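You operate a simulated robot arm through the tools that you are given. There is no shell and no other tool. Be economical: measure what you need, move in short steps, check, and stop when the job is done.

You are at the controls of a simulated two-armed robot. One attempt, no reset.

JOB
Power up the grey cart from the post socket and show the grid.
Fine: plug in first, then switch post and cart on.

Only the result counts: the job must be done as asked and must still hold three seconds after the hand-in. Knocking over, shifting, dropping, spilling or breaking anything else fails it.

ROBOT AND FRAMES
Two 7-joint arms with two-finger parallel grippers on one trunk, on a base that drives. Base frame: it is fixed to the floor where the robot stands at the start and does not move with it; the origin is under the middle of the robot, x ahead of it, y to its left, z up. Readings come in cm, rad, newtons and seconds.
The left shoulder is at the start at [6, 14.4, 92.6], the right one opposite. With the tool pointing down near the work surface each hand reaches from about 32 to 74 cm from the robot's upright axis, wherever it stands, measured 20 degrees to its own side. Places, roughly: grey cart [80, 10, 80]; grey cart lock tab [70, -10, 100]; grey cart power button [60, -10, 100]; monitor one [50, 10, 140]; pattern knob [70, -10, 100]; post socket [10, 90, 100]; post switch [0, 90, 100]; yellow tester switch [100, -10, 110]. Payload 1.57 kg a hand.
The TCP of each hand is the grasp point between the finger pads, 3 cm short of the fingertips. In the tool frame z runs along the fingers and y along their closing line. Largest opening 11 cm; finger width 2.4, thickness 1.2; the body of the gripper, 4.8 by 11.2 cm, starts 7.8 cm behind the TCP.
Orientation is that of the tool frame in the base frame, as a unit quaternion [x, y, z, w]. With the fingers straight down and closing along the base's y, the tool's x points along the base's -x, its y along +y and its z along -z.

CONTROLS
- The arms move only by the tool servo_tool. It takes "left_increments", "right_increments" or both (then of equal length, played together; a hand with none holds still); each is a list of rows, each a list of 7 numbers: the shift along the tool's x, y, z in cm, then the turn, a rotation vector about the tool's x, y, z in rad, then the opening, from 0 (shut) to 1 (fully open). In form: [[tx, ty, tz, rx, ry, rz, hand], ...]. A call has 1 to 8 rows; each row shifts and turns the commanded pose from where the row before left it, along the tool's axes as they then stand. Each row takes 0.2 s and may step no farther than 5 cm and 0.15 rad from the row before; otherwise, or with a gripper value out of range, the whole call is refused. A pose out of reach is approached as far as the arm can. The call stops where the force on the tool passes 40 N (or 10 N more than at its start, if that is more) or the arm is blocked; 0.2 s more then pass. The fingers move at their own pace (about 4.5 cm/s each) and stop on an object; they squeeze with about 43 N. The grip force told is the motor's: it shows also when the fingers shut on nothing. Time passes only in rows, and 0.2 s behind the last, so rows that do not move let the fingers close. It gives the time, the measured TCP pose, the force on the tool (base axes), the opening and the grip force at its end, in the units of the frame above (readings bear some noise), with the torque about the TCP (base axes, N m) and any sound that the robot's microphone picked up.
- Cameras (640 x 400 px; columns grow to the right, rows downward): "scene" is now at [3.03, 5.36, 153.72]; the picture's right is [0.65, -0.76, 0.00], its down [-0.56, -0.48, -0.68] and it looks along [0.51, 0.44, -0.74] (base axes); focal length 291 px, centre (320, 200). "left" rides on the left gripper at [7, -1.6, -14.1] in its tool frame; the picture's right is [0.23, 0.97, 0.00], its down [-0.86, 0.20, -0.48] and it looks along [-0.47, 0.11, 0.88] (tool axes); focal length 222 px, centre (320, 200). "right" rides on the right gripper at [7, 1.6, -14.1] in its tool frame; the picture's right is [-0.23, 0.97, 0.00], its down [-0.86, -0.20, -0.48] and it looks along [-0.47, -0.11, 0.88] (tool axes); focal length 222 px, centre (320, 200). There is no depth. A picture from a camera that has moved, and an enlarged one, comes with that camera's place and axes in the base frame and with its lens.
- grab_frame(camera): a new picture of that camera. The clock stands still meanwhile.
- lift_body(by): slides the trunk up (or, below 0, down) by that many cm; the arms and the scene camera ride with it, the base frame stays. It gives what a move gives, with no picture.
- drive_base(legs): drives the robot by 1 to 6 legs, each [ahead, left, turn to the left] in cm, cm and rad, along the robot's own axes; the way and the turn of a leg run together, so that a leg with both is an arc; at most 150 cm and 3.142 rad a leg. The arms and the cameras ride along, it lands a little off, and it stops where it bumps. It gives what a move gives.
- head_to(pan, tilt): turns the head with the scene camera to pan (to the left, within 1.501 rad either way) and tilt (down, from -0.506 to 1.204), counted from straight ahead of the robot. It gives what a move gives.
- zoom(camera, box): a new picture of the part [left, top, right, bottom] of that camera's present view, enlarged. The clock stands still meanwhile.
- job_done(): hands the job in; it is judged then, once.

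Work in short steps. Places have to be worked out from the pictures, the camera data and where the tool is seen: move nearer, look again, correct. Check each grasp and each placing, and mend what went wrong. You have 120 turns and 92 pictures in all, those below and enlarged ones among them. Open the grippers and draw the arms clear of the work before you hand the job in, unless the task says otherwise; then end with one line.

The tools are called after "Call:" as name(argument=value, ...) on one line, values as JSON. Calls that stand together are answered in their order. servo_tool: Moves the arms, as the interface text tells. Its arguments: {"type":"object","properties":{"left_increments":{"type":"array"},"right_increments":{"type":"array"}},"required":[]} The other tools are called the same way: lift_body (by) slides the trunk up or down; drive_base (legs) drives the base; head_to (pan, tilt) turns the head that bears the scene camera; grab_frame (camera) takes a picture; zoom (camera, box) takes an enlarged picture of a part of a camera's view; job_done () hands the job in.

At the start:

```text
t: 0.0
left_tool_pos: [28.66, 41.1, 100.01]
left_tcp_rot: [0.0, 1.0, 0.0, 0.0]
left_wrist_force: [-0.3, 0.2, -0.1]
left_torque: [0.0, -0.01, 0.02]
left_finger_gap: 11.0
left_gripper_force: 0.1
right_tool_pos: [38.81, 4.22, 99.99]
right_tcp_rot: [0.0, 1.0, 0.0, 0.0]
right_wrist_force: [0.5, -0.6, -0.4]
right_torque: [0.02, -0.03, -0.01]
right_finger_gap: 11.01
right_gripper_force: 0.1
trunk travel left (down, up): [-52.5, 6.5]
robot x, y, heading: [-0.14, -0.17, 0.002]
head pan, tilt: [0.707, 0.829]
```

scene: 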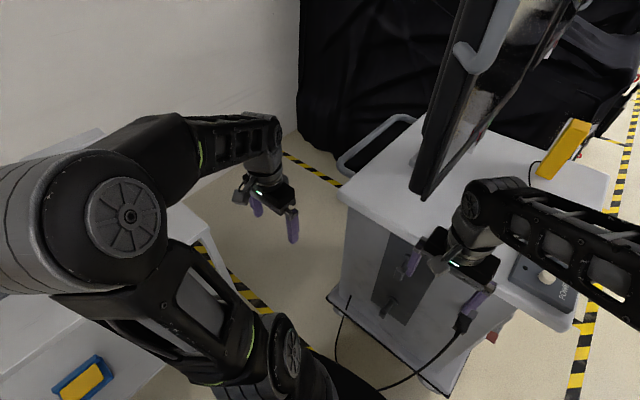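
right: 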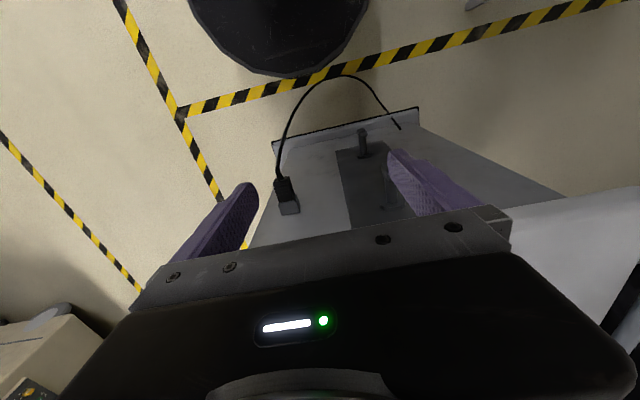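
left: 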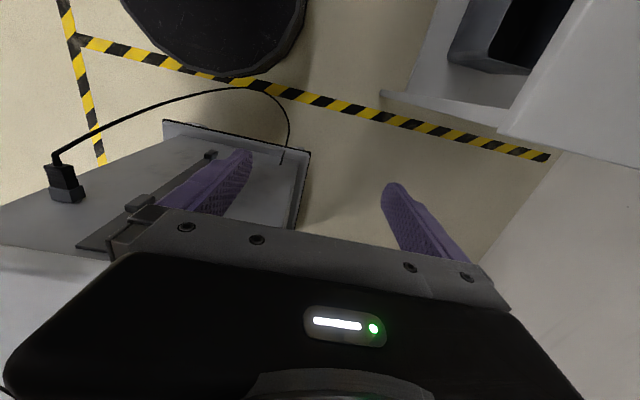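

The views show a cart ahead with a plug parked on its front face and a cable; the post is to the left. I look around with the head first: toward the post on the left.

Call:
head_to(pan=1.45, tilt=0.6)

Call:
grab_frame(camera="scene")

Call:
head_to(pan=0.0, tilt=0.6)

Call:
grab_frame(camera="scene")

```text
t: 1.1
left_tool_pos: [28.61, 41.26, 99.92]
left_tcp_rot: [0.0, 1.0, 0.0, 0.001]
left_wrist_force: [0.0, 0.5, 0.0]
left_torque: [-0.02, 0.04, -0.02]
left_finger_gap: 11.01
left_gripper_force: 0.0
right_tool_pos: [38.85, 4.33, 100.01]
right_tcp_rot: [0.0, 1.0, 0.001, 0.0]
right_wrist_force: [0.2, -0.2, -0.3]
right_torque: [0.01, 0.03, 0.01]
right_finger_gap: 11.01
right_gripper_force: 0.1
trunk travel left (down, up): [-52.5, 6.5]
robot x, y, heading: [-0.11, 0.07, -0.004]
head pan, tilt: [1.45, 0.6]
```

```text
88 pictures are left
camera scene: at [-1.92, 8.98, 155.64], right [0.99, -0.12, 0.0], down [-0.07, -0.56, -0.82], along [0.1, 0.82, -0.57], focal length 291 px, centre (320, 200)
```

scene: 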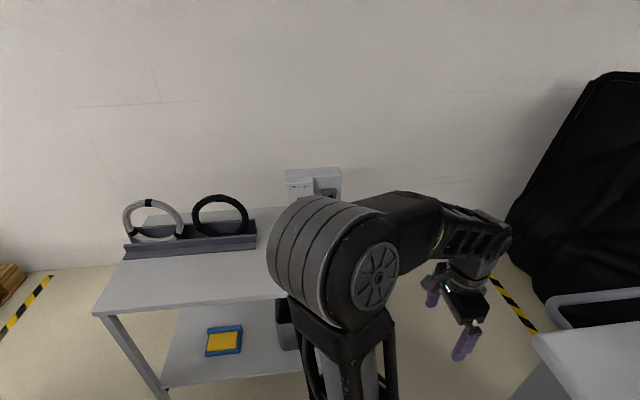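

```text
t: 2.7
left_tool_pos: [28.6, 41.07, 99.91]
left_tcp_rot: [0.0, 1.0, 0.0, 0.001]
left_wrist_force: [-0.5, -0.3, -0.5]
left_torque: [0.0, 0.01, 0.02]
left_finger_gap: 10.99
left_gripper_force: 0.0
right_tool_pos: [38.65, 4.35, 99.94]
right_tcp_rot: [0.0, 1.0, 0.0, 0.0]
right_wrist_force: [-0.9, 0.3, -0.2]
right_torque: [-0.01, -0.02, 0.0]
right_finger_gap: 10.99
right_gripper_force: 0.1
trunk travel left (down, up): [-52.5, 6.5]
robot x, y, heading: [-0.39, 0.27, 0.002]
head pan, tilt: [0.0, 0.6]
```

```text
87 pictures are left
camera scene: at [5.85, 0.22, 155.64], right [0.0, -1.0, 0.0], down [-0.56, 0.0, -0.83], along [0.83, 0.0, -0.56], focal length 291 px, centre (320, 200)
```

scene: 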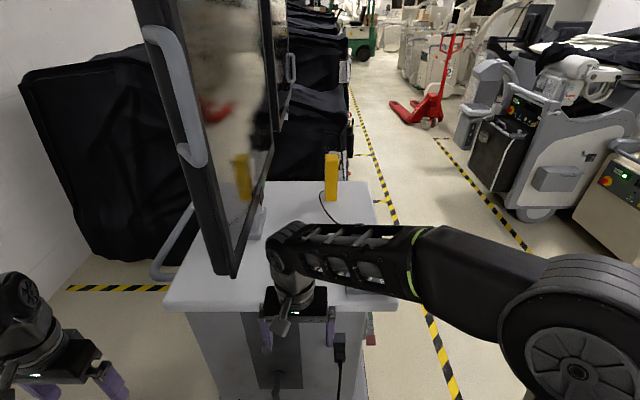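

The post's wall box is half hidden by the left arm, and the cart panel is hidden by the right arm. I zoom on the plug now, and then move the arms aside to see.

Call:
zoom(camera="scene", box=[160, 220, 420, 400])

Call:
servo_tool(left_increments=[[0, -4, -4, 0, 0, 0, 1], [0, -4, -4, 0, 0, 0, 1], [0, -4, -4, 0, 0, 0, 1], [0, 0, 0, 0, 0, 0, 1]], right_increments=[[2, -4, -2, 0, 0, 0, 1], [2, -4, -2, 0, 0, 0, 1], [2, -4, -2, 0, 0, 0, 1], [0, -4, -2, 0, 0, 0, 1]])

Call:
head_to(pan=-0.1, tilt=0.9)

Call:
grab_frame(camera="scene")

```text
2.22 times, centred on (290, 310) of scene
camera zoom: at [5.85, 0.22, 155.64], right [0.0, -1.0, 0.0], down [-0.56, 0.0, -0.83], along [0.83, 0.0, -0.56], focal length 646 px, centre (387, -44)
```

zoom: 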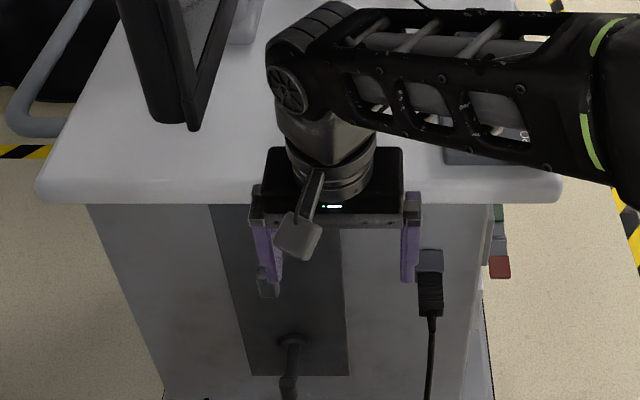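

```text
refused: row 1 steps farther than a row can; nothing moved
```

```text
t: 3.5
left_tool_pos: [28.56, 41.06, 99.95]
left_tcp_rot: [0.0, 1.0, 0.0, 0.0]
left_wrist_force: [0.2, 0.0, -0.7]
left_torque: [0.02, 0.01, -0.01]
left_finger_gap: 11.04
left_gripper_force: 0.1
right_tool_pos: [38.86, 4.35, 100.07]
right_tcp_rot: [0.001, 1.0, 0.0, 0.0]
right_wrist_force: [-0.4, -0.2, 0.0]
right_torque: [-0.03, -0.02, 0.0]
right_finger_gap: 11.0
right_gripper_force: 0.1
trunk travel left (down, up): [-52.5, 6.5]
robot x, y, heading: [0.1, -0.01, -0.001]
head pan, tilt: [-0.099, 0.901]
```

```text
85 pictures are left
camera scene: at [4.52, -0.54, 153.17], right [-0.1, -1.0, 0.0], down [-0.78, 0.08, -0.62], along [0.62, -0.06, -0.78], focal length 291 px, centre (320, 200)
```

scene: 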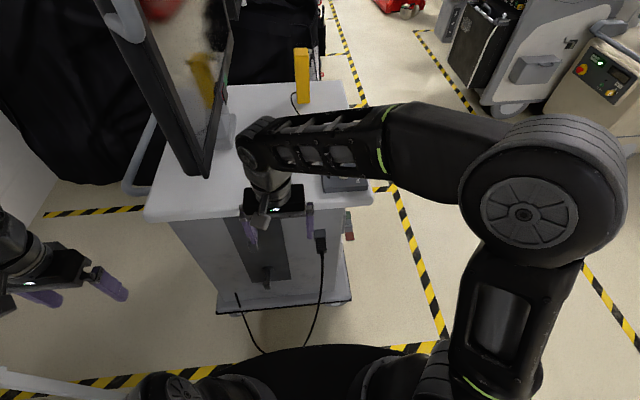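

Step too large; I use smaller steps, pulling the right hand back and right.

Call:
servo_tool(right_increments=[[2, -4, 0, 0, 0, 0, 1], [2, -4, 0, 0, 0, 0, 1], [2, -4, 0, 0, 0, 0, 1], [0, -4.5, 0, 0, 0, 0, 1], [0, -4.5, 0, 0, 0, 0, 1]])

Call:
head_to(pan=0.0, tilt=0.75)

Call:
grab_frame(camera="scene")

```text
t: 4.7
left_tool_pos: [28.59, 41.08, 100.02]
left_tcp_rot: [0.0, 1.0, 0.0, 0.0]
left_wrist_force: [0.0, 0.3, -0.2]
left_torque: [-0.03, -0.03, -0.02]
left_finger_gap: 11.0
left_gripper_force: 0.0
right_tool_pos: [32.81, -16.98, 99.94]
right_tcp_rot: [0.001, 1.0, 0.0, -0.001]
right_wrist_force: [-0.4, 0.2, -0.2]
right_torque: [-0.01, -0.02, -0.02]
right_finger_gap: 11.0
right_gripper_force: 0.1
trunk travel left (down, up): [-52.5, 6.5]
robot x, y, heading: [0.13, 0.17, -0.001]
head pan, tilt: [-0.099, 0.901]
```

```text
t: 5.4
left_tool_pos: [28.6, 41.16, 99.9]
left_tcp_rot: [0.001, 1.0, 0.001, 0.0]
left_wrist_force: [0.3, -1.3, -0.1]
left_torque: [-0.02, 0.02, 0.0]
left_finger_gap: 10.99
left_gripper_force: 0.1
right_tool_pos: [32.78, -17.03, 99.93]
right_tcp_rot: [0.0, 1.0, 0.0, 0.0]
right_wrist_force: [0.4, -0.6, 1.0]
right_torque: [-0.01, 0.0, 0.01]
right_finger_gap: 11.01
right_gripper_force: 0.2
trunk travel left (down, up): [-52.5, 6.5]
robot x, y, heading: [0.09, -0.01, 0.006]
head pan, tilt: [0.0, 0.75]
```

```text
84 pictures are left
camera scene: at [5.28, 0.19, 154.35], right [0.0, -1.0, 0.0], down [-0.68, 0.0, -0.73], along [0.73, 0.0, -0.68], focal length 291 px, centre (320, 200)
```

scene: 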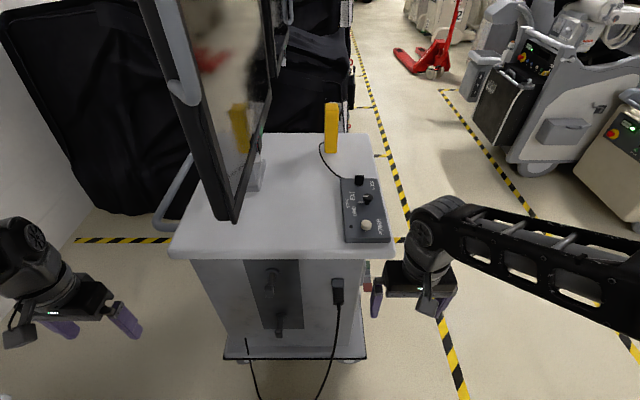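

Now the panel is visible. I enlarge the panel and the cart's front.

Call:
zoom(camera="scene", box=[310, 165, 406, 255])

Call:
zoom(camera="scene", box=[200, 240, 400, 400])

```text
4.44 times, centred on (358, 210) of scene
camera zoom: at [5.28, 0.19, 154.35], right [0.0, -1.0, 0.0], down [-0.68, 0.0, -0.73], along [0.73, 0.0, -0.68], focal length 1292 px, centre (151, 156)
```

zoom: 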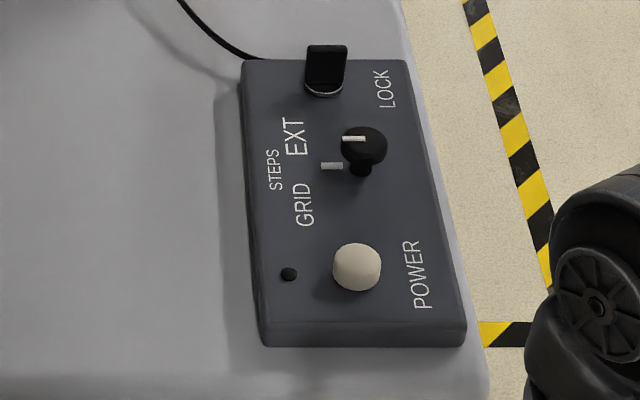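

```text
2.50 times, centred on (300, 320) of scene
camera zoom: at [5.28, 0.19, 154.35], right [0.0, -1.0, 0.0], down [-0.68, 0.0, -0.73], along [0.73, 0.0, -0.68], focal length 726 px, centre (370, -100)
```

zoom: 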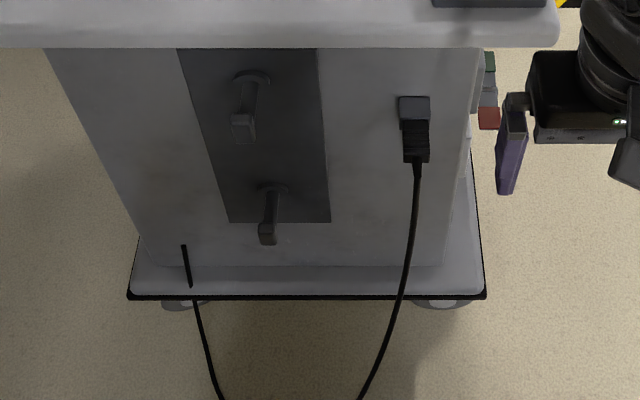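

I turn the head to the post and swing the left hand forward/right to unblock the view.

Call:
servo_tool(left_increments=[[-2, -4, 0, 0, 0, 0, 1], [-2, -4, 0, 0, 0, 0, 1], [-2, -4, 0, 0, 0, 0, 1], [0, -4, 0, 0, 0, 0, 1], [0, -4, 0, 0, 0, 0, 1]])

Call:
head_to(pan=1.45, tilt=0.55)

Call:
zoom(camera="scene", box=[220, 130, 420, 255])

```text
t: 6.6
left_tool_pos: [34.57, 21.15, 100.0]
left_tcp_rot: [-0.001, 1.0, 0.0, 0.0]
left_wrist_force: [-0.2, -0.2, 0.3]
left_torque: [-0.02, 0.01, -0.02]
left_finger_gap: 10.98
left_gripper_force: 0.0
right_tool_pos: [32.7, -17.0, 99.77]
right_tcp_rot: [0.0, 1.0, 0.0, 0.0]
right_wrist_force: [0.3, 0.3, -0.6]
right_torque: [0.04, -0.02, 0.04]
right_finger_gap: 11.01
right_gripper_force: 0.0
trunk travel left (down, up): [-52.5, 6.5]
robot x, y, heading: [-0.4, 0.04, -0.004]
head pan, tilt: [0.0, 0.75]
```

```text
t: 8.1
left_tool_pos: [34.51, 21.23, 100.01]
left_tcp_rot: [0.001, 1.0, 0.0, -0.001]
left_wrist_force: [0.8, 0.2, 0.4]
left_torque: [0.0, -0.01, 0.02]
left_finger_gap: 10.99
left_gripper_force: 0.1
right_tool_pos: [32.77, -16.9, 99.93]
right_tcp_rot: [0.0, 1.0, -0.001, 0.0]
right_wrist_force: [0.6, -0.2, -0.2]
right_torque: [0.05, 0.0, 0.04]
right_finger_gap: 11.0
right_gripper_force: 0.1
trunk travel left (down, up): [-52.5, 6.5]
robot x, y, heading: [0.25, -0.28, 0.001]
head pan, tilt: [1.45, 0.55]
```

```text
3.20 times, centred on (320, 192) of scene
camera zoom: at [-1.91, 9.11, 156.09], right [0.99, -0.12, 0.0], down [-0.06, -0.52, -0.85], along [0.1, 0.85, -0.52], focal length 930 px, centre (320, 224)
```

zoom: 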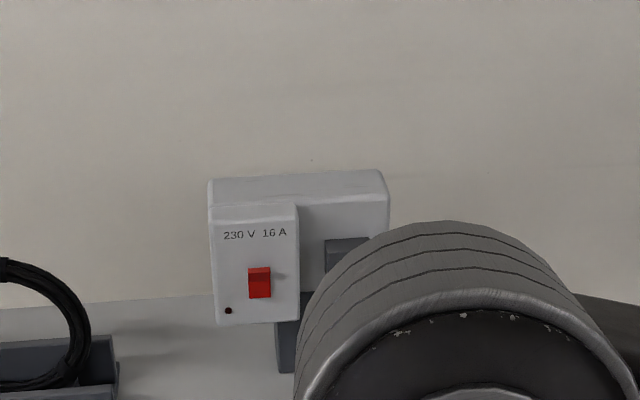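

Post: switch plate with red rocker (lamp below it) and the socket to its right, facing the robot. Now a closer look at the parked plug with the hand cameras.

Call:
zoom(camera="right", box=[300, 100, 540, 250])

Call:
zoom(camera="left", box=[100, 100, 340, 250])

```text
2.67 times, centred on (420, 175) of right
camera zoom: at [25.71, -15.41, 114.03], right [0.23, 0.97, 0.0], down [0.86, -0.2, 0.48], along [0.47, -0.11, -0.88], focal length 592 px, centre (53, 267)
```

zoom: 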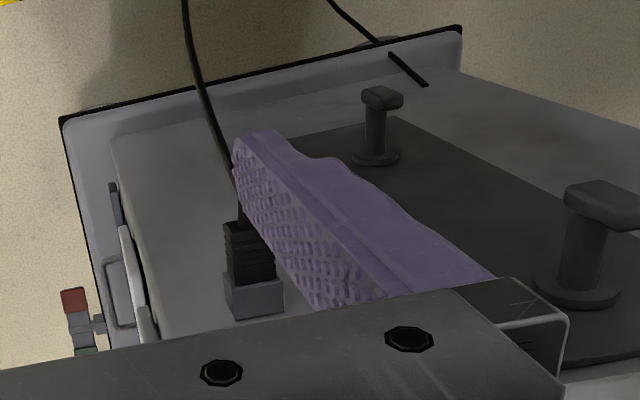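

```text
2.67 times, centred on (220, 175) of left
camera zoom: at [27.58, 19.68, 114.07], right [-0.23, 0.97, 0.0], down [0.86, 0.2, 0.48], along [0.47, 0.11, -0.88], focal length 592 px, centre (587, 267)
```

zoom: 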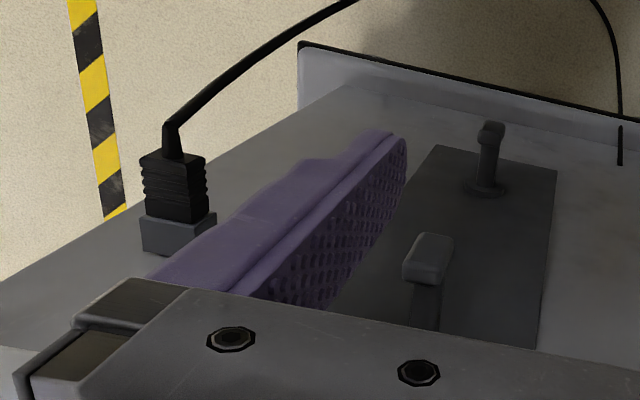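

The plug sticks out toward the robot from a grey holder at about [50,-5,73]. I pitch the left hand 45° forward while moving it to y≈-4, with the right hand moving away.

Call:
servo_tool(left_increments=[[0, -4, 0, 0, -0.15, 0, 1], [0, -4, 0, 0, -0.15, 0, 1], [0, -4, 0, 0, -0.15, 0, 1], [0, -4, 0, 0, -0.15, 0, 1], [0, -4, 0, 0, -0.15, 0, 1], [0, -4, 0, 0, -0.035, 0, 1]], right_increments=[[0, -4, 0, 0, 0, 0, 1], [0, -4, 0, 0, 0, 0, 1], [0, -4, 0, 0, 0, 0, 1], [0, -2, 0, 0, 0, 0, 1], [0, 0, 0, 0, 0, 0, 1], [0, 0, 0, 0, 0, 0, 1]])

Call:
grab_frame(camera="left")

```text
t: 9.5
left_tool_pos: [35.43, -3.54, 100.51]
left_tcp_rot: [0.001, 0.924, -0.001, 0.383]
left_wrist_force: [-0.8, 0.2, -0.4]
left_torque: [-0.01, 0.02, 0.03]
left_finger_gap: 10.96
left_gripper_force: 0.0
left hand out of reach, approached as far as the arm can: row 4
right_tool_pos: [32.91, -30.83, 99.88]
right_tcp_rot: [0.0, 1.0, -0.001, 0.0]
right_wrist_force: [-0.3, -0.4, 0.4]
right_torque: [0.02, -0.02, 0.04]
right_finger_gap: 10.98
right_gripper_force: 0.0
trunk travel left (down, up): [-52.5, 6.5]
robot x, y, heading: [0.08, -0.08, 0.007]
head pan, tilt: [1.45, 0.55]
```

```text
78 pictures are left
camera left: at [20.45, -5.1, 105.57], right [-0.16, 0.97, -0.16], down [0.27, 0.2, 0.94], along [0.95, 0.11, -0.29], focal length 222 px, centre (320, 200)
```

left: 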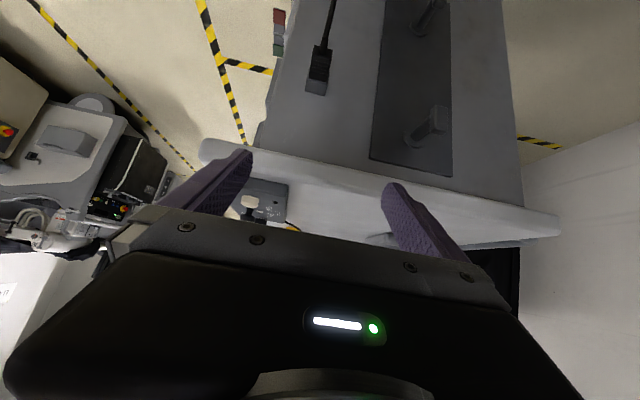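

Plug estimated at about [50,-5.5,74] consistently. To give the left arm comfortable reach I drive back and right a bit.

Call:
drive_base(legs=[[-8, -14, 0]])

```text
t: 11.0
left_tool_pos: [27.38, -17.36, 100.58]
left_tcp_rot: [0.0, 0.924, 0.001, 0.383]
left_wrist_force: [0.2, -0.4, 0.3]
left_torque: [0.02, 0.02, 0.02]
left_finger_gap: 11.01
left_gripper_force: 0.0
right_tool_pos: [25.02, -44.74, 100.0]
right_tcp_rot: [0.0, 1.0, 0.001, 0.0]
right_wrist_force: [0.2, -0.5, 0.1]
right_torque: [0.05, 0.0, 0.03]
right_finger_gap: 11.01
right_gripper_force: 0.0
trunk travel left (down, up): [-52.5, 6.5]
robot x, y, heading: [-7.94, -14.07, -0.004]
head pan, tilt: [1.45, 0.55]
```

Now I move the left hand to a pre-grasp point about [40,-5.5,83].

Call:
servo_tool(left_increments=[[0.58, 2, 3.55, 0, 0, 0, 1], [0.58, 2, 3.55, 0, 0, 0, 1], [0.58, 2, 3.55, 0, 0, 0, 1], [0.58, 2, 3.55, 0, 0, 0, 1], [0.58, 2, 3.55, 0, 0, 0, 1], [0.58, 1.9, 3.55, 0, 0, 0, 1], [0, 0, 0, 0, 0, 0, 0.6]])

Call:
grab_frame(camera="left")

Call:
head_to(pan=0.2, tilt=0.9)

Call:
grab_frame(camera="scene")

```text
t: 12.6
left_tool_pos: [39.93, -5.04, 83.01]
left_tcp_rot: [0.0, 0.924, 0.0, 0.382]
left_wrist_force: [0.4, -0.4, 0.0]
left_torque: [-0.01, 0.02, -0.02]
left_finger_gap: 7.58
left_gripper_force: 0.1
right_tool_pos: [25.07, -44.65, 99.98]
right_tcp_rot: [0.0, 1.0, 0.0, 0.0]
right_wrist_force: [0.1, 0.9, 0.7]
right_torque: [-0.01, -0.04, 0.0]
right_finger_gap: 10.98
right_gripper_force: 0.1
trunk travel left (down, up): [-52.5, 6.5]
robot x, y, heading: [-7.71, -13.81, -0.003]
head pan, tilt: [1.45, 0.55]
```

```text
77 pictures are left
camera left: at [25.02, -6.69, 88.09], right [-0.16, 0.97, -0.16], down [0.27, 0.2, 0.94], along [0.95, 0.11, -0.29], focal length 222 px, centre (320, 200)
```

left: 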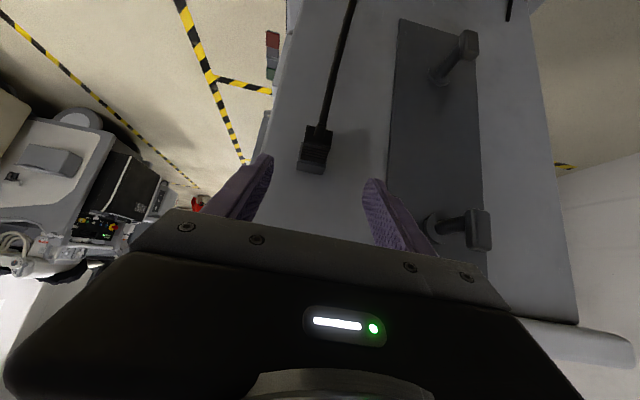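

```text
t: 14.0
left_tool_pos: [39.88, -5.16, 82.92]
left_tcp_rot: [0.0, 0.923, 0.0, 0.384]
left_wrist_force: [-0.3, 0.1, 0.1]
left_torque: [-0.02, 0.03, 0.01]
left_finger_gap: 6.6
left_gripper_force: 0.0
right_tool_pos: [25.04, -44.62, 99.99]
right_tcp_rot: [0.001, 1.0, 0.0, 0.001]
right_wrist_force: [-0.8, 0.0, -1.3]
right_torque: [-0.03, -0.02, 0.02]
right_finger_gap: 11.01
right_gripper_force: 0.0
trunk travel left (down, up): [-52.5, 6.5]
robot x, y, heading: [-7.43, -13.61, 0.001]
head pan, tilt: [0.201, 0.901]
```

```text
76 pictures are left
camera scene: at [-3.5, -12.18, 153.16], right [0.2, -0.98, 0.0], down [-0.77, -0.16, -0.62], along [0.61, 0.12, -0.78], focal length 291 px, centre (320, 200)
```

scene: 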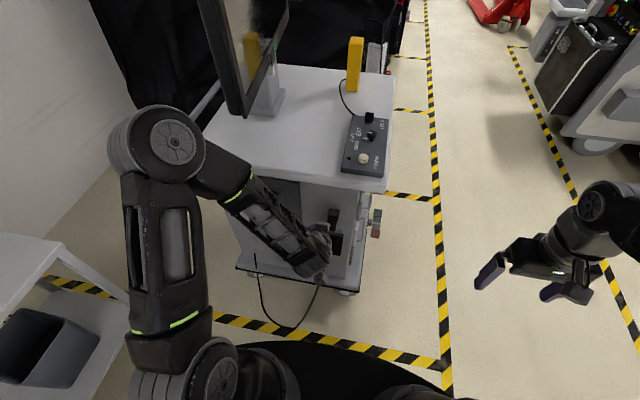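

I zoom on the plug to triangulate it finely.

Call:
zoom(camera="left", box=[240, 80, 400, 180])

```text
4.00 times, centred on (320, 130) of left
camera zoom: at [25.02, -6.69, 88.11], right [-0.16, 0.97, -0.16], down [0.27, 0.2, 0.94], along [0.95, 0.11, -0.29], focal length 888 px, centre (320, 480)
```

zoom: 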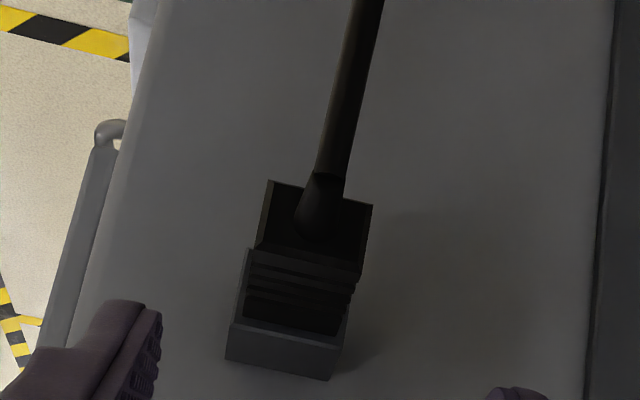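

Rear face of the plug at ≈[46.6,-5.5,74.4], black part sticking out ≈3 cm to the holder front at ≈49.5; the table top's edge is at x≈54. A vertical tool fits best, so I turn the hand upright again and move over the plug.

Call:
servo_tool(left_increments=[[0, 0, 0, 0, 0.15, 0, 0.65], [0, 0, 0, 0, 0.15, 0, 0.65], [0, 0, 0, 0, 0.15, 0, 0.65], [0, 0, 0, 0, 0.15, 0, 0.65], [0, 0, 0, 0, 0.15, 0, 0.65], [-3, 0, 0, 0, 0.035, 0, 0.65], [-4.5, -0.3, 0, 0, 0, 0, 0.65]])

Call:
grab_frame(camera="left")

Call:
zoom(camera="scene", box=[260, 180, 420, 280])

```text
t: 15.6
left_tool_pos: [45.43, -5.82, 84.12]
left_tcp_rot: [0.0, 1.0, 0.001, 0.009]
left_wrist_force: [0.5, 0.1, -0.4]
left_torque: [0.02, 0.02, -0.03]
left_finger_gap: 7.14
left_gripper_force: 0.1
right_tool_pos: [23.11, -44.62, 100.29]
right_tcp_rot: [-0.005, 1.0, 0.003, 0.01]
right_wrist_force: [1.1, -0.7, -0.3]
right_torque: [0.01, 0.03, 0.06]
right_finger_gap: 10.98
right_gripper_force: 0.0
trunk travel left (down, up): [-52.5, 6.5]
robot x, y, heading: [-8.3, -13.58, 0.007]
head pan, tilt: [0.201, 0.901]
```

```text
74 pictures are left
camera left: at [38.34, -7.37, 98.24], right [-0.23, 0.97, 0.0], down [0.85, 0.2, 0.49], along [0.48, 0.11, -0.87], focal length 222 px, centre (320, 200)
```

left: 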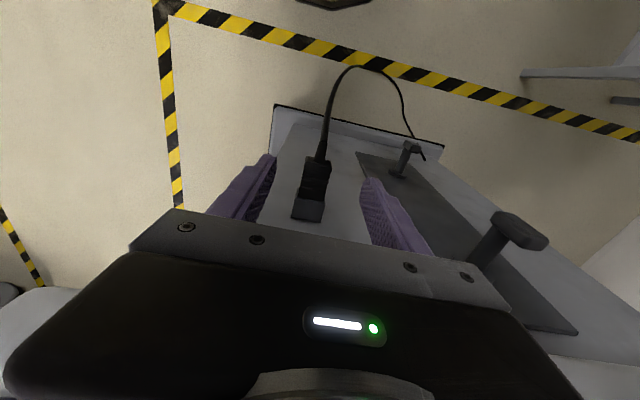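

```text
4.00 times, centred on (340, 230) of scene
camera zoom: at [-6.65, -12.77, 153.22], right [0.21, -0.98, 0.0], down [-0.76, -0.16, -0.64], along [0.62, 0.13, -0.77], focal length 1162 px, centre (240, 80)
```

zoom: 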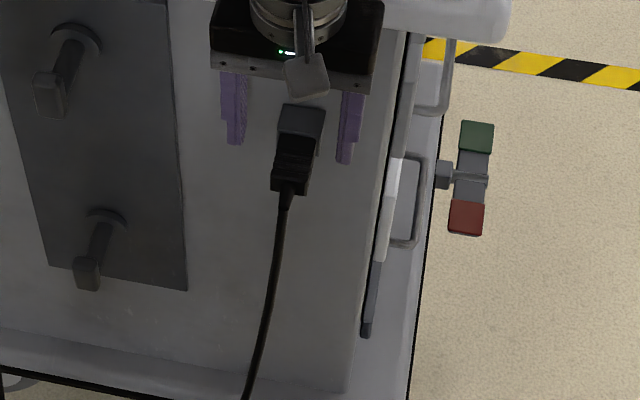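

The reading shows a small tilt of the whole robot (both hands), so something may be swaying or touching. I wait a moment and read again.

Call:
servo_tool(left_increments=[[0, 0, 0, 0, 0, 0, 0.65], [0, 0, 0, 0, 0, 0, 0.65], [0, 0, 0, 0, 0, 0, 0.65]])

Call:
grab_frame(camera="scene")

```text
t: 16.4
left_tool_pos: [45.7, -5.54, 84.11]
left_tcp_rot: [-0.002, 1.0, 0.002, 0.011]
left_wrist_force: [0.3, -0.4, -0.4]
left_torque: [0.0, -0.03, -0.01]
left_finger_gap: 7.16
left_gripper_force: 0.0
right_tool_pos: [23.0, -44.76, 100.59]
right_tcp_rot: [-0.004, 1.0, 0.001, 0.009]
right_wrist_force: [0.4, 0.2, 0.1]
right_torque: [-0.02, 0.0, 0.01]
right_finger_gap: 10.97
right_gripper_force: 0.2
trunk travel left (down, up): [-52.5, 6.5]
robot x, y, heading: [-8.16, -13.75, 0.011]
head pan, tilt: [0.201, 0.901]
```

```text
72 pictures are left
camera scene: at [-6.74, -12.77, 153.22], right [0.21, -0.98, 0.0], down [-0.75, -0.16, -0.64], along [0.62, 0.13, -0.77], focal length 291 px, centre (320, 200)
```

scene: 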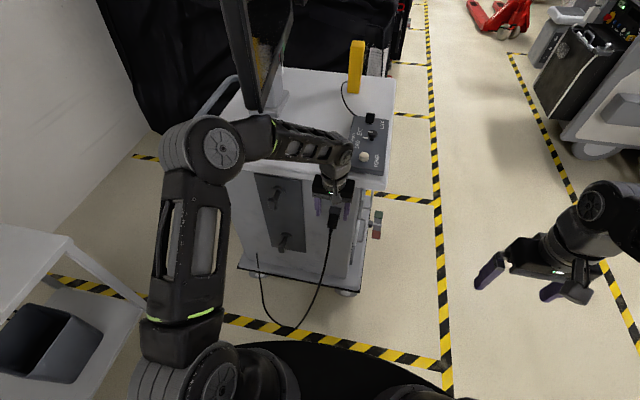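

The robot has been pushed back (tilted ~0.02 rad): the left forearm/elbow is touching cart or monitor. I back the hand off at once.

Call:
servo_tool(left_increments=[[3, 0, 0, 0, 0, 0, 0.65], [3, 0, 0, 0, 0, 0, 0.65], [1.5, 0, 0, 0, 0, 0, 0.65], [0, 0, 0, 0, 0, 0, 0.65]])

Call:
head_to(pan=0.35, tilt=0.6)

Call:
grab_frame(camera="scene")

```text
t: 17.4
left_tool_pos: [40.26, -5.47, 83.16]
left_tcp_rot: [0.0, 1.0, 0.0, 0.0]
left_wrist_force: [0.3, 0.1, 0.6]
left_torque: [-0.01, -0.01, 0.0]
left_finger_gap: 7.14
left_gripper_force: 0.0
right_tool_pos: [25.01, -44.67, 100.02]
right_tcp_rot: [0.001, 1.0, 0.0, 0.0]
right_wrist_force: [0.0, 0.0, -0.5]
right_torque: [0.01, 0.01, 0.0]
right_finger_gap: 10.98
right_gripper_force: 0.0
trunk travel left (down, up): [-52.5, 6.5]
robot x, y, heading: [-7.48, -13.81, 0.0]
head pan, tilt: [0.201, 0.901]
```

```text
t: 18.2
left_tool_pos: [39.97, -5.49, 82.98]
left_tcp_rot: [0.0, 1.0, 0.0, 0.0]
left_wrist_force: [0.2, -0.1, -1.0]
left_torque: [0.02, -0.02, 0.01]
left_finger_gap: 7.11
left_gripper_force: 0.0
right_tool_pos: [24.93, -44.59, 100.03]
right_tcp_rot: [0.0, 1.0, -0.001, 0.0]
right_wrist_force: [0.5, 0.3, -0.3]
right_torque: [0.02, -0.03, -0.03]
right_finger_gap: 10.99
right_gripper_force: 0.1
trunk travel left (down, up): [-52.5, 6.5]
robot x, y, heading: [-7.57, -13.76, -0.003]
head pan, tilt: [0.351, 0.6]
```

```text
71 pictures are left
camera scene: at [-2.61, -10.65, 155.63], right [0.34, -0.94, 0.0], down [-0.53, -0.19, -0.82], along [0.77, 0.28, -0.57], focal length 291 px, centre (320, 200)
```

scene: 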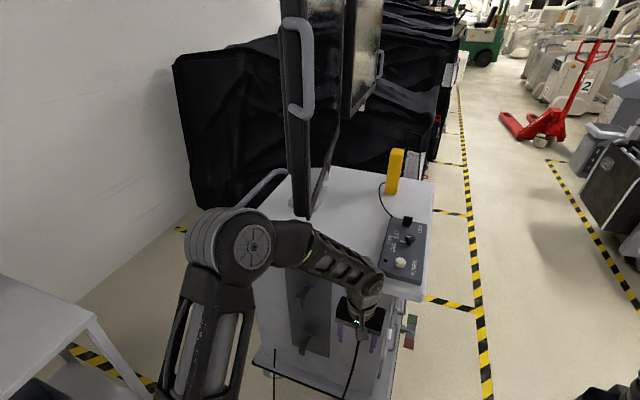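

Backing off restored everything. I want the robot farther back so the elbow stays clear; first check the right/rear side for obstacles.

Call:
head_to(pan=-1.5, tilt=0.5)

Call:
grab_frame(camera="scene")

Call:
zoom(camera="left", box=[200, 80, 440, 230])

```text
t: 20.0
left_tool_pos: [39.97, -5.59, 83.1]
left_tcp_rot: [-0.001, 1.0, -0.001, -0.001]
left_wrist_force: [0.6, -0.5, -0.4]
left_torque: [0.0, -0.01, -0.04]
left_finger_gap: 7.16
left_gripper_force: 0.0
right_tool_pos: [24.95, -44.65, 99.94]
right_tcp_rot: [0.0, 1.0, 0.0, 0.0]
right_wrist_force: [-0.1, -0.5, -0.1]
right_torque: [0.05, -0.01, 0.0]
right_finger_gap: 10.99
right_gripper_force: 0.0
trunk travel left (down, up): [-52.5, 6.5]
robot x, y, heading: [-7.74, -14.2, -0.002]
head pan, tilt: [-1.499, 0.499]
```

```text
70 pictures are left
camera scene: at [-10.23, -22.77, 156.55], right [-1.0, -0.07, 0.0], down [-0.03, 0.48, -0.88], along [0.06, -0.88, -0.48], focal length 291 px, centre (320, 200)
```

scene: 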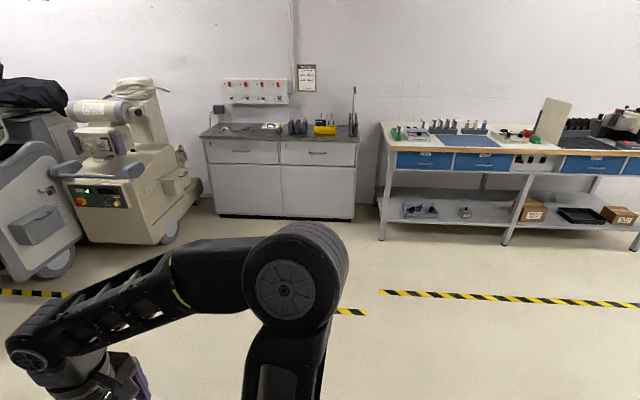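

```text
2.67 times, centred on (320, 155) of left
camera zoom: at [33.05, -7.14, 97.2], right [-0.23, 0.97, 0.0], down [0.86, 0.2, 0.48], along [0.47, 0.11, -0.88], focal length 592 px, centre (320, 320)
```

zoom: 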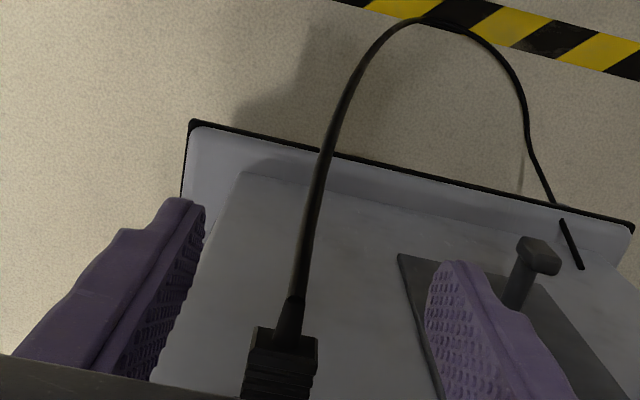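

Lots of free floor. I drive back 15 cm.

Call:
drive_base(legs=[[-15, 0, 0]])

Call:
head_to(pan=0.3, tilt=0.7)

Call:
servo_tool(left_increments=[[-4, 0, 0, 0, 0, 0, 0.65], [-4, 0, 0, 0, 0, 0, 0.65], [-4, 0, 0, 0, 0, 0, 0.65], [-3.5, 0, 0, 0, 0, 0, 0.65], [-2, 0, 0, 0, 0, 0, 0.65], [0, 0, 0, 0, 0, 0, 0.65]])

Call:
grab_frame(camera="scene")

```text
t: 21.4
left_tool_pos: [24.87, -5.48, 83.1]
left_tcp_rot: [0.0, 1.0, 0.0, 0.001]
left_wrist_force: [-0.8, 0.4, 0.8]
left_torque: [0.01, -0.06, 0.01]
left_finger_gap: 7.16
left_gripper_force: 0.1
right_tool_pos: [9.81, -44.67, 99.98]
right_tcp_rot: [-0.001, 1.0, -0.001, 0.001]
right_wrist_force: [0.5, 0.0, 0.1]
right_torque: [0.0, -0.02, -0.02]
right_finger_gap: 11.0
right_gripper_force: 0.0
trunk travel left (down, up): [-52.5, 6.5]
robot x, y, heading: [-23.08, -13.87, -0.001]
head pan, tilt: [-1.499, 0.499]
```

```text
t: 23.2
left_tool_pos: [24.93, -5.45, 83.03]
left_tcp_rot: [0.0, 1.0, 0.0, 0.001]
left_wrist_force: [0.4, -0.3, 0.4]
left_torque: [0.0, 0.05, -0.04]
left_finger_gap: 7.13
left_gripper_force: 0.1
right_tool_pos: [9.87, -44.62, 99.92]
right_tcp_rot: [0.001, 1.0, 0.0, 0.0]
right_wrist_force: [0.3, -1.1, -0.1]
right_torque: [-0.02, 0.01, -0.01]
right_finger_gap: 11.0
right_gripper_force: 0.0
trunk travel left (down, up): [-52.5, 6.5]
robot x, y, heading: [-22.68, -13.71, -0.0]
head pan, tilt: [0.3, 0.7]
```

```text
t: 24.6
left_tool_pos: [42.22, -5.36, 83.17]
left_tcp_rot: [0.001, 1.0, -0.001, 0.0]
left_wrist_force: [-0.2, -0.8, 0.5]
left_torque: [0.01, 0.02, 0.0]
left_finger_gap: 7.15
left_gripper_force: 0.0
right_tool_pos: [9.89, -44.67, 99.92]
right_tcp_rot: [0.0, 1.0, 0.0, -0.001]
right_wrist_force: [-0.1, -1.6, -0.1]
right_torque: [0.01, 0.02, -0.02]
right_finger_gap: 11.0
right_gripper_force: 0.0
trunk travel left (down, up): [-52.5, 6.5]
robot x, y, heading: [-23.1, -14.15, 0.005]
head pan, tilt: [0.3, 0.7]
```

```text
68 pictures are left
camera scene: at [-17.88, -11.18, 154.78], right [0.3, -0.96, 0.0], down [-0.62, -0.19, -0.76], along [0.73, 0.23, -0.64], focal length 291 px, centre (320, 200)
```

scene: 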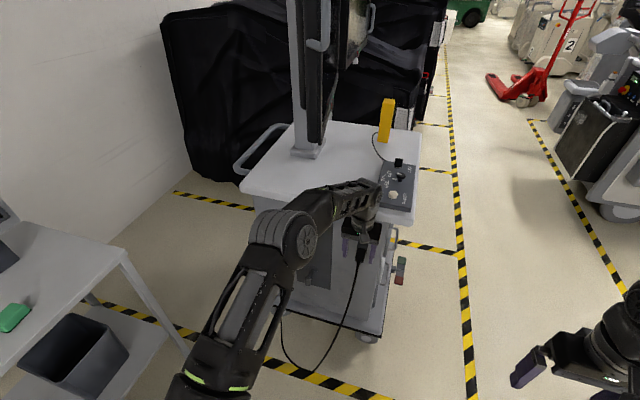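

The wrist comes close to the table's edge, so I go back to the 45° pitch, which keeps the wrist behind, and will grip near the plug's rear portion.

Call:
servo_tool(left_increments=[[0, 0, 0, 0, -0.15, 0, 0.65], [0, 0, 0, 0, -0.15, 0, 0.65], [0, 0, 0, 0, -0.15, 0, 0.65], [0, 0, 0, 0, -0.15, 0, 0.65], [0, 0, 0, 0, -0.15, 0, 0.65], [2.76, 0, 0, 0, -0.035, 0, 0.65], [0, 0, 4.5, 0, 0, 0, 0.65], [0, 0, 0, 0, 0, 0, 0.65]])

Call:
zoom(camera="left", box=[200, 80, 440, 230])

Call:
zoom(camera="scene", box=[280, 160, 440, 290])

```text
t: 26.4
left_tool_pos: [43.47, -5.59, 77.98]
left_tcp_rot: [0.0, 0.924, 0.001, 0.382]
left_wrist_force: [0.6, 0.8, -0.4]
left_torque: [0.01, -0.01, 0.01]
left_finger_gap: 7.16
left_gripper_force: 0.2
right_tool_pos: [9.94, -44.66, 100.02]
right_tcp_rot: [0.0, 1.0, 0.0, 0.0]
right_wrist_force: [0.4, -0.3, -0.8]
right_torque: [0.0, 0.0, 0.02]
right_finger_gap: 11.01
right_gripper_force: 0.0
trunk travel left (down, up): [-52.5, 6.5]
robot x, y, heading: [-23.21, -14.5, 0.002]
head pan, tilt: [0.3, 0.7]
```

```text
2.67 times, centred on (320, 155) of left
camera zoom: at [28.54, -7.16, 83.15], right [-0.16, 0.97, -0.16], down [0.27, 0.2, 0.94], along [0.95, 0.11, -0.29], focal length 592 px, centre (320, 320)
```

zoom: 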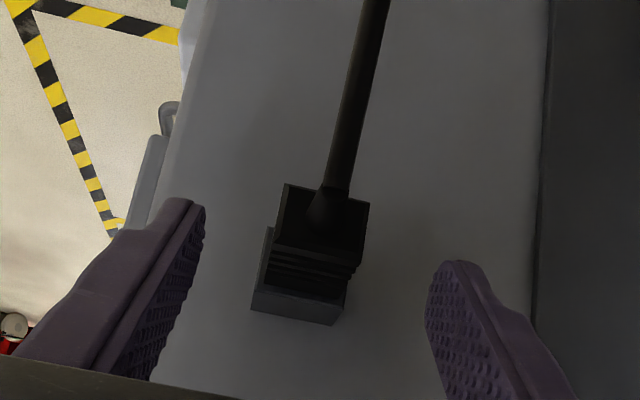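

```text
3.08 times, centred on (360, 225) of scene
camera zoom: at [-17.94, -11.21, 154.78], right [0.3, -0.96, 0.0], down [-0.61, -0.19, -0.77], along [0.73, 0.23, -0.64], focal length 894 px, centre (197, 123)
```

zoom: 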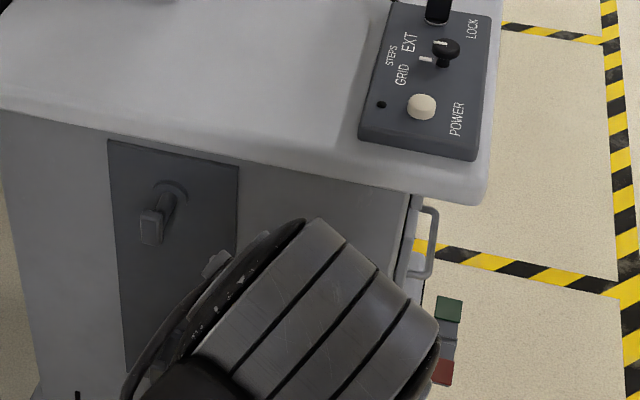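

Plug rear at ≈[46.6,-5.55,74.4] confirmed. I advance the last 4.5 cm and close.

Call:
servo_tool(left_increments=[[0, 0, 2.2, 0, 0, 0, 0.65], [0, 0, 2.2, 0, 0, 0, 0.65], [0, 0, 0, 0, 0, 0, 0.0], [0, 0, 0, 0, 0, 0, 0.0], [0, 0, 0, 0, 0, 0, 0.0], [0, 0, 0, 0, 0, 0, 0.0]])

Call:
zoom(camera="left", box=[200, 80, 440, 230])

```text
t: 27.8
left_tool_pos: [46.76, -5.44, 74.75]
left_tcp_rot: [0.0, 0.924, 0.0, 0.382]
left_wrist_force: [1.8, 0.4, -0.5]
left_torque: [-0.02, 0.04, 0.0]
left_finger_gap: 3.01
left_gripper_force: 27.5
right_tool_pos: [9.96, -44.64, 99.87]
right_tcp_rot: [-0.001, 1.0, 0.0, 0.0]
right_wrist_force: [-0.7, 0.4, -0.1]
right_torque: [-0.01, 0.01, 0.02]
right_finger_gap: 11.0
right_gripper_force: 0.0
trunk travel left (down, up): [-52.5, 6.5]
robot x, y, heading: [-23.2, -14.2, -0.002]
head pan, tilt: [0.3, 0.7]
```

```text
2.67 times, centred on (320, 155) of left
camera zoom: at [31.8, -7.18, 79.96], right [-0.16, 0.97, -0.16], down [0.27, 0.2, 0.94], along [0.95, 0.11, -0.29], focal length 592 px, centre (320, 320)
```

zoom: 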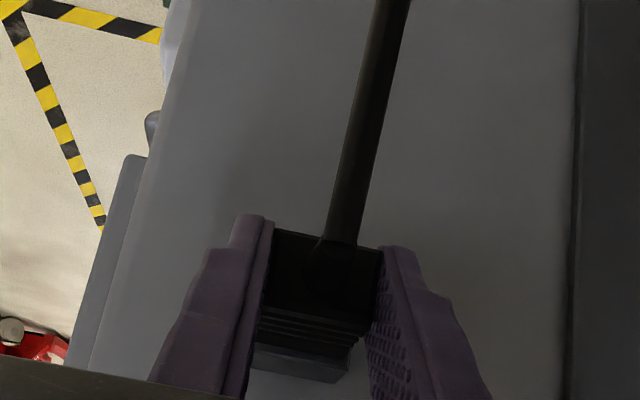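

Plug gripped (gap 3.0). I pull straight back along -x gently.

Call:
servo_tool(left_increments=[[0, 0, 0, 0, 0, 0, 0.0], [0.71, 0, -0.71, 0, 0, 0, 0], [0.71, 0, -0.71, 0, 0, 0, 0], [0.71, 0, -0.71, 0, 0, 0, 0], [1.06, 0, -1.06, 0, 0, 0, 0], [1.06, 0, -1.06, 0, 0, 0, 0]])

Call:
grab_frame(camera="left")

```text
t: 29.2
left_tool_pos: [40.61, -5.58, 74.76]
left_tcp_rot: [0.0, 0.924, 0.0, 0.383]
left_wrist_force: [-1.1, 0.3, 0.1]
left_torque: [-0.01, 0.01, -0.01]
left_finger_gap: 2.97
left_gripper_force: 39.0
right_tool_pos: [9.93, -44.71, 99.9]
right_tcp_rot: [0.0, 1.0, 0.0, 0.0]
right_wrist_force: [-0.2, -0.8, 0.3]
right_torque: [0.01, 0.04, 0.02]
right_finger_gap: 10.98
right_gripper_force: 0.0
trunk travel left (down, up): [-52.5, 6.5]
robot x, y, heading: [-22.79, -14.04, 0.002]
head pan, tilt: [0.3, 0.7]
```

```text
64 pictures are left
camera left: at [25.74, -7.2, 79.92], right [-0.16, 0.97, -0.16], down [0.27, 0.2, 0.94], along [0.95, 0.11, -0.29], focal length 222 px, centre (320, 200)
```

left: 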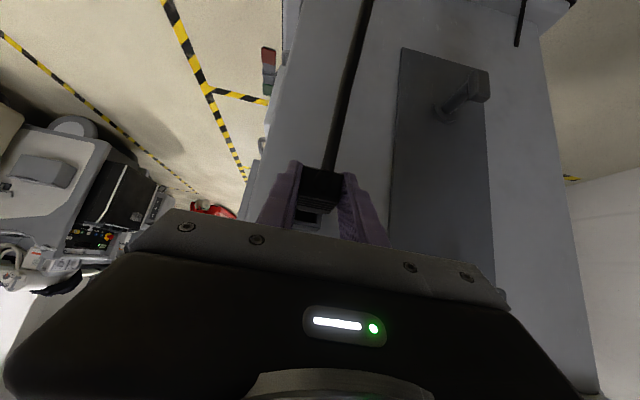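

The plug is out and held. I lift and retract it toward the robot, and tuck the right hand in.

Call:
servo_tool(left_increments=[[-0.14, 0.93, -3.9, 0, 0, 0, 0], [-0.14, 0.93, -3.9, 0, 0, 0, 0], [-0.14, 0.93, -3.9, 0, 0, 0, 0], [-0.14, 0.93, -3.9, 0, 0, 0, 0], [-0.14, 0.93, -3.9, 0, 0, 0, 0], [-0.14, 0.93, -3.9, 0, 0, 0, 0], [-0.14, 0.93, -3.9, 0, 0, 0, 0]], right_increments=[[0.85, 0.8, 0, 0, 0, 0, 0.5], [0.85, 0.8, 0, 0, 0, 0, 0.5], [0.85, 0.8, 0, 0, 0, 0, 0.5], [0.85, 0.8, 0, 0, 0, 0, 0.5], [0.85, 0.8, 0, 0, 0, 0, 0.5], [0.85, 0.8, 0, 0, 0, 0, 0.5], [0.85, 0.8, 0, 0, 0, 0, 0.5]])

Call:
drive_base(legs=[[0, 0, 1.05]])

Call:
head_to(pan=0.1, tilt=0.6)

Call:
grab_frame(camera="scene")

```text
t: 30.8
left_tool_pos: [24.36, 0.53, 95.48]
left_tcp_rot: [-0.001, 0.924, 0.0, 0.381]
left_wrist_force: [-0.5, 0.3, -0.2]
left_torque: [0.01, 0.03, -0.01]
left_finger_gap: 2.99
left_gripper_force: 39.6
left hand out of reach, approached as far as the arm can: row 7
right_tool_pos: [3.87, -39.0, 99.94]
right_tcp_rot: [0.0, 1.0, 0.0, 0.0]
right_wrist_force: [-0.4, -0.4, -0.2]
right_torque: [0.01, 0.0, 0.0]
right_finger_gap: 5.48
right_gripper_force: 0.1
trunk travel left (down, up): [-52.5, 6.5]
robot x, y, heading: [-22.87, -14.24, -0.003]
head pan, tilt: [0.3, 0.7]
```

```text
t: 33.9
left_tool_pos: [-11.99, 34.51, 95.54]
left_tcp_rot: [-0.466, 0.798, 0.193, 0.33]
left_wrist_force: [-0.2, 0.6, -0.2]
left_torque: [-0.04, 0.03, -0.02]
left_finger_gap: 2.99
left_gripper_force: 38.7
right_tool_pos: [12.14, -2.9, 99.95]
right_tcp_rot: [-0.502, 0.865, 0.0, 0.0]
right_wrist_force: [0.0, 0.3, -0.9]
right_torque: [-0.01, 0.0, 0.0]
right_finger_gap: 5.51
right_gripper_force: 0.0
trunk travel left (down, up): [-52.5, 6.5]
robot x, y, heading: [-23.0, -13.76, 1.05]
head pan, tilt: [0.3, 0.7]
```

```text
t: 34.6
left_tool_pos: [-12.0, 34.51, 95.53]
left_tcp_rot: [-0.464, 0.799, 0.192, 0.33]
left_wrist_force: [0.1, 0.6, -1.9]
left_torque: [-0.02, 0.01, 0.02]
left_finger_gap: 2.98
left_gripper_force: 39.1
right_tool_pos: [12.24, -2.9, 99.99]
right_tcp_rot: [-0.502, 0.865, 0.001, 0.0]
right_wrist_force: [0.3, 0.0, -0.4]
right_torque: [0.02, 0.04, 0.0]
right_finger_gap: 5.51
right_gripper_force: 0.0
trunk travel left (down, up): [-52.5, 6.5]
robot x, y, heading: [-22.83, -13.9, 1.054]
head pan, tilt: [0.099, 0.6]
```

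```text
63 pictures are left
camera scene: at [-20.88, -8.22, 155.64], right [0.91, -0.41, 0.0], down [-0.23, -0.52, -0.82], along [0.33, 0.75, -0.57], focal length 291 px, centre (320, 200)
```

scene: 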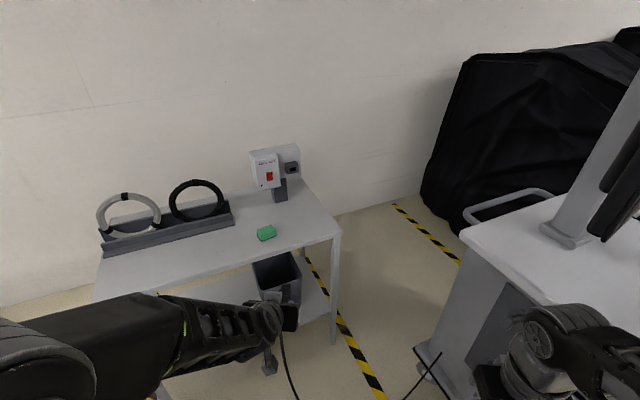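

Great, post and table visible. I enlarge the post.

Call:
zoom(camera="scene", box=[228, 130, 324, 210])

Call:
zoom(camera="scene", box=[220, 280, 340, 380])

```text
5.00 times, centred on (276, 170) of scene
camera zoom: at [-20.88, -8.22, 155.64], right [0.91, -0.41, 0.0], down [-0.23, -0.52, -0.82], along [0.33, 0.75, -0.57], focal length 1453 px, centre (540, 350)
```

zoom: 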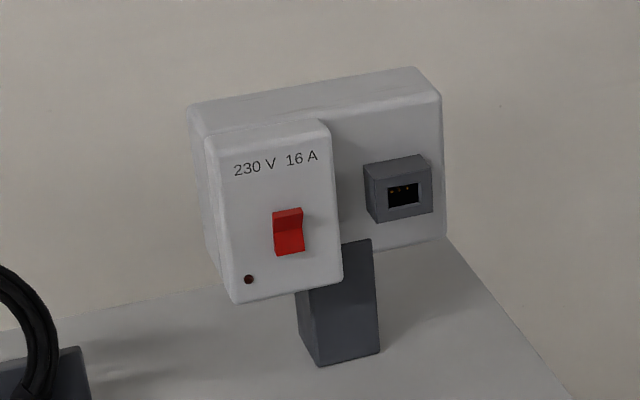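

```text
4.00 times, centred on (280, 330) of scene
camera zoom: at [-20.88, -8.22, 155.64], right [0.91, -0.41, 0.0], down [-0.23, -0.52, -0.82], along [0.33, 0.75, -0.57], focal length 1162 px, centre (480, -320)
```

zoom: 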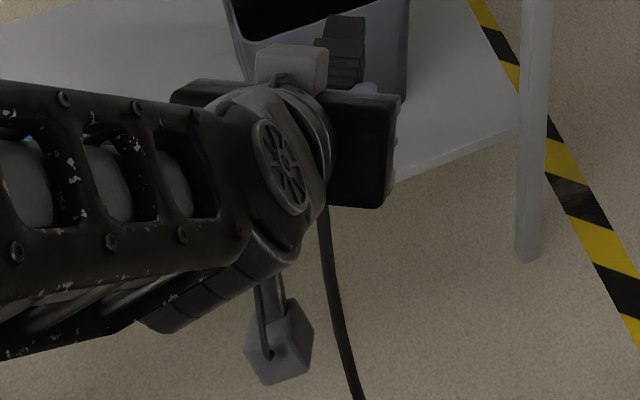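

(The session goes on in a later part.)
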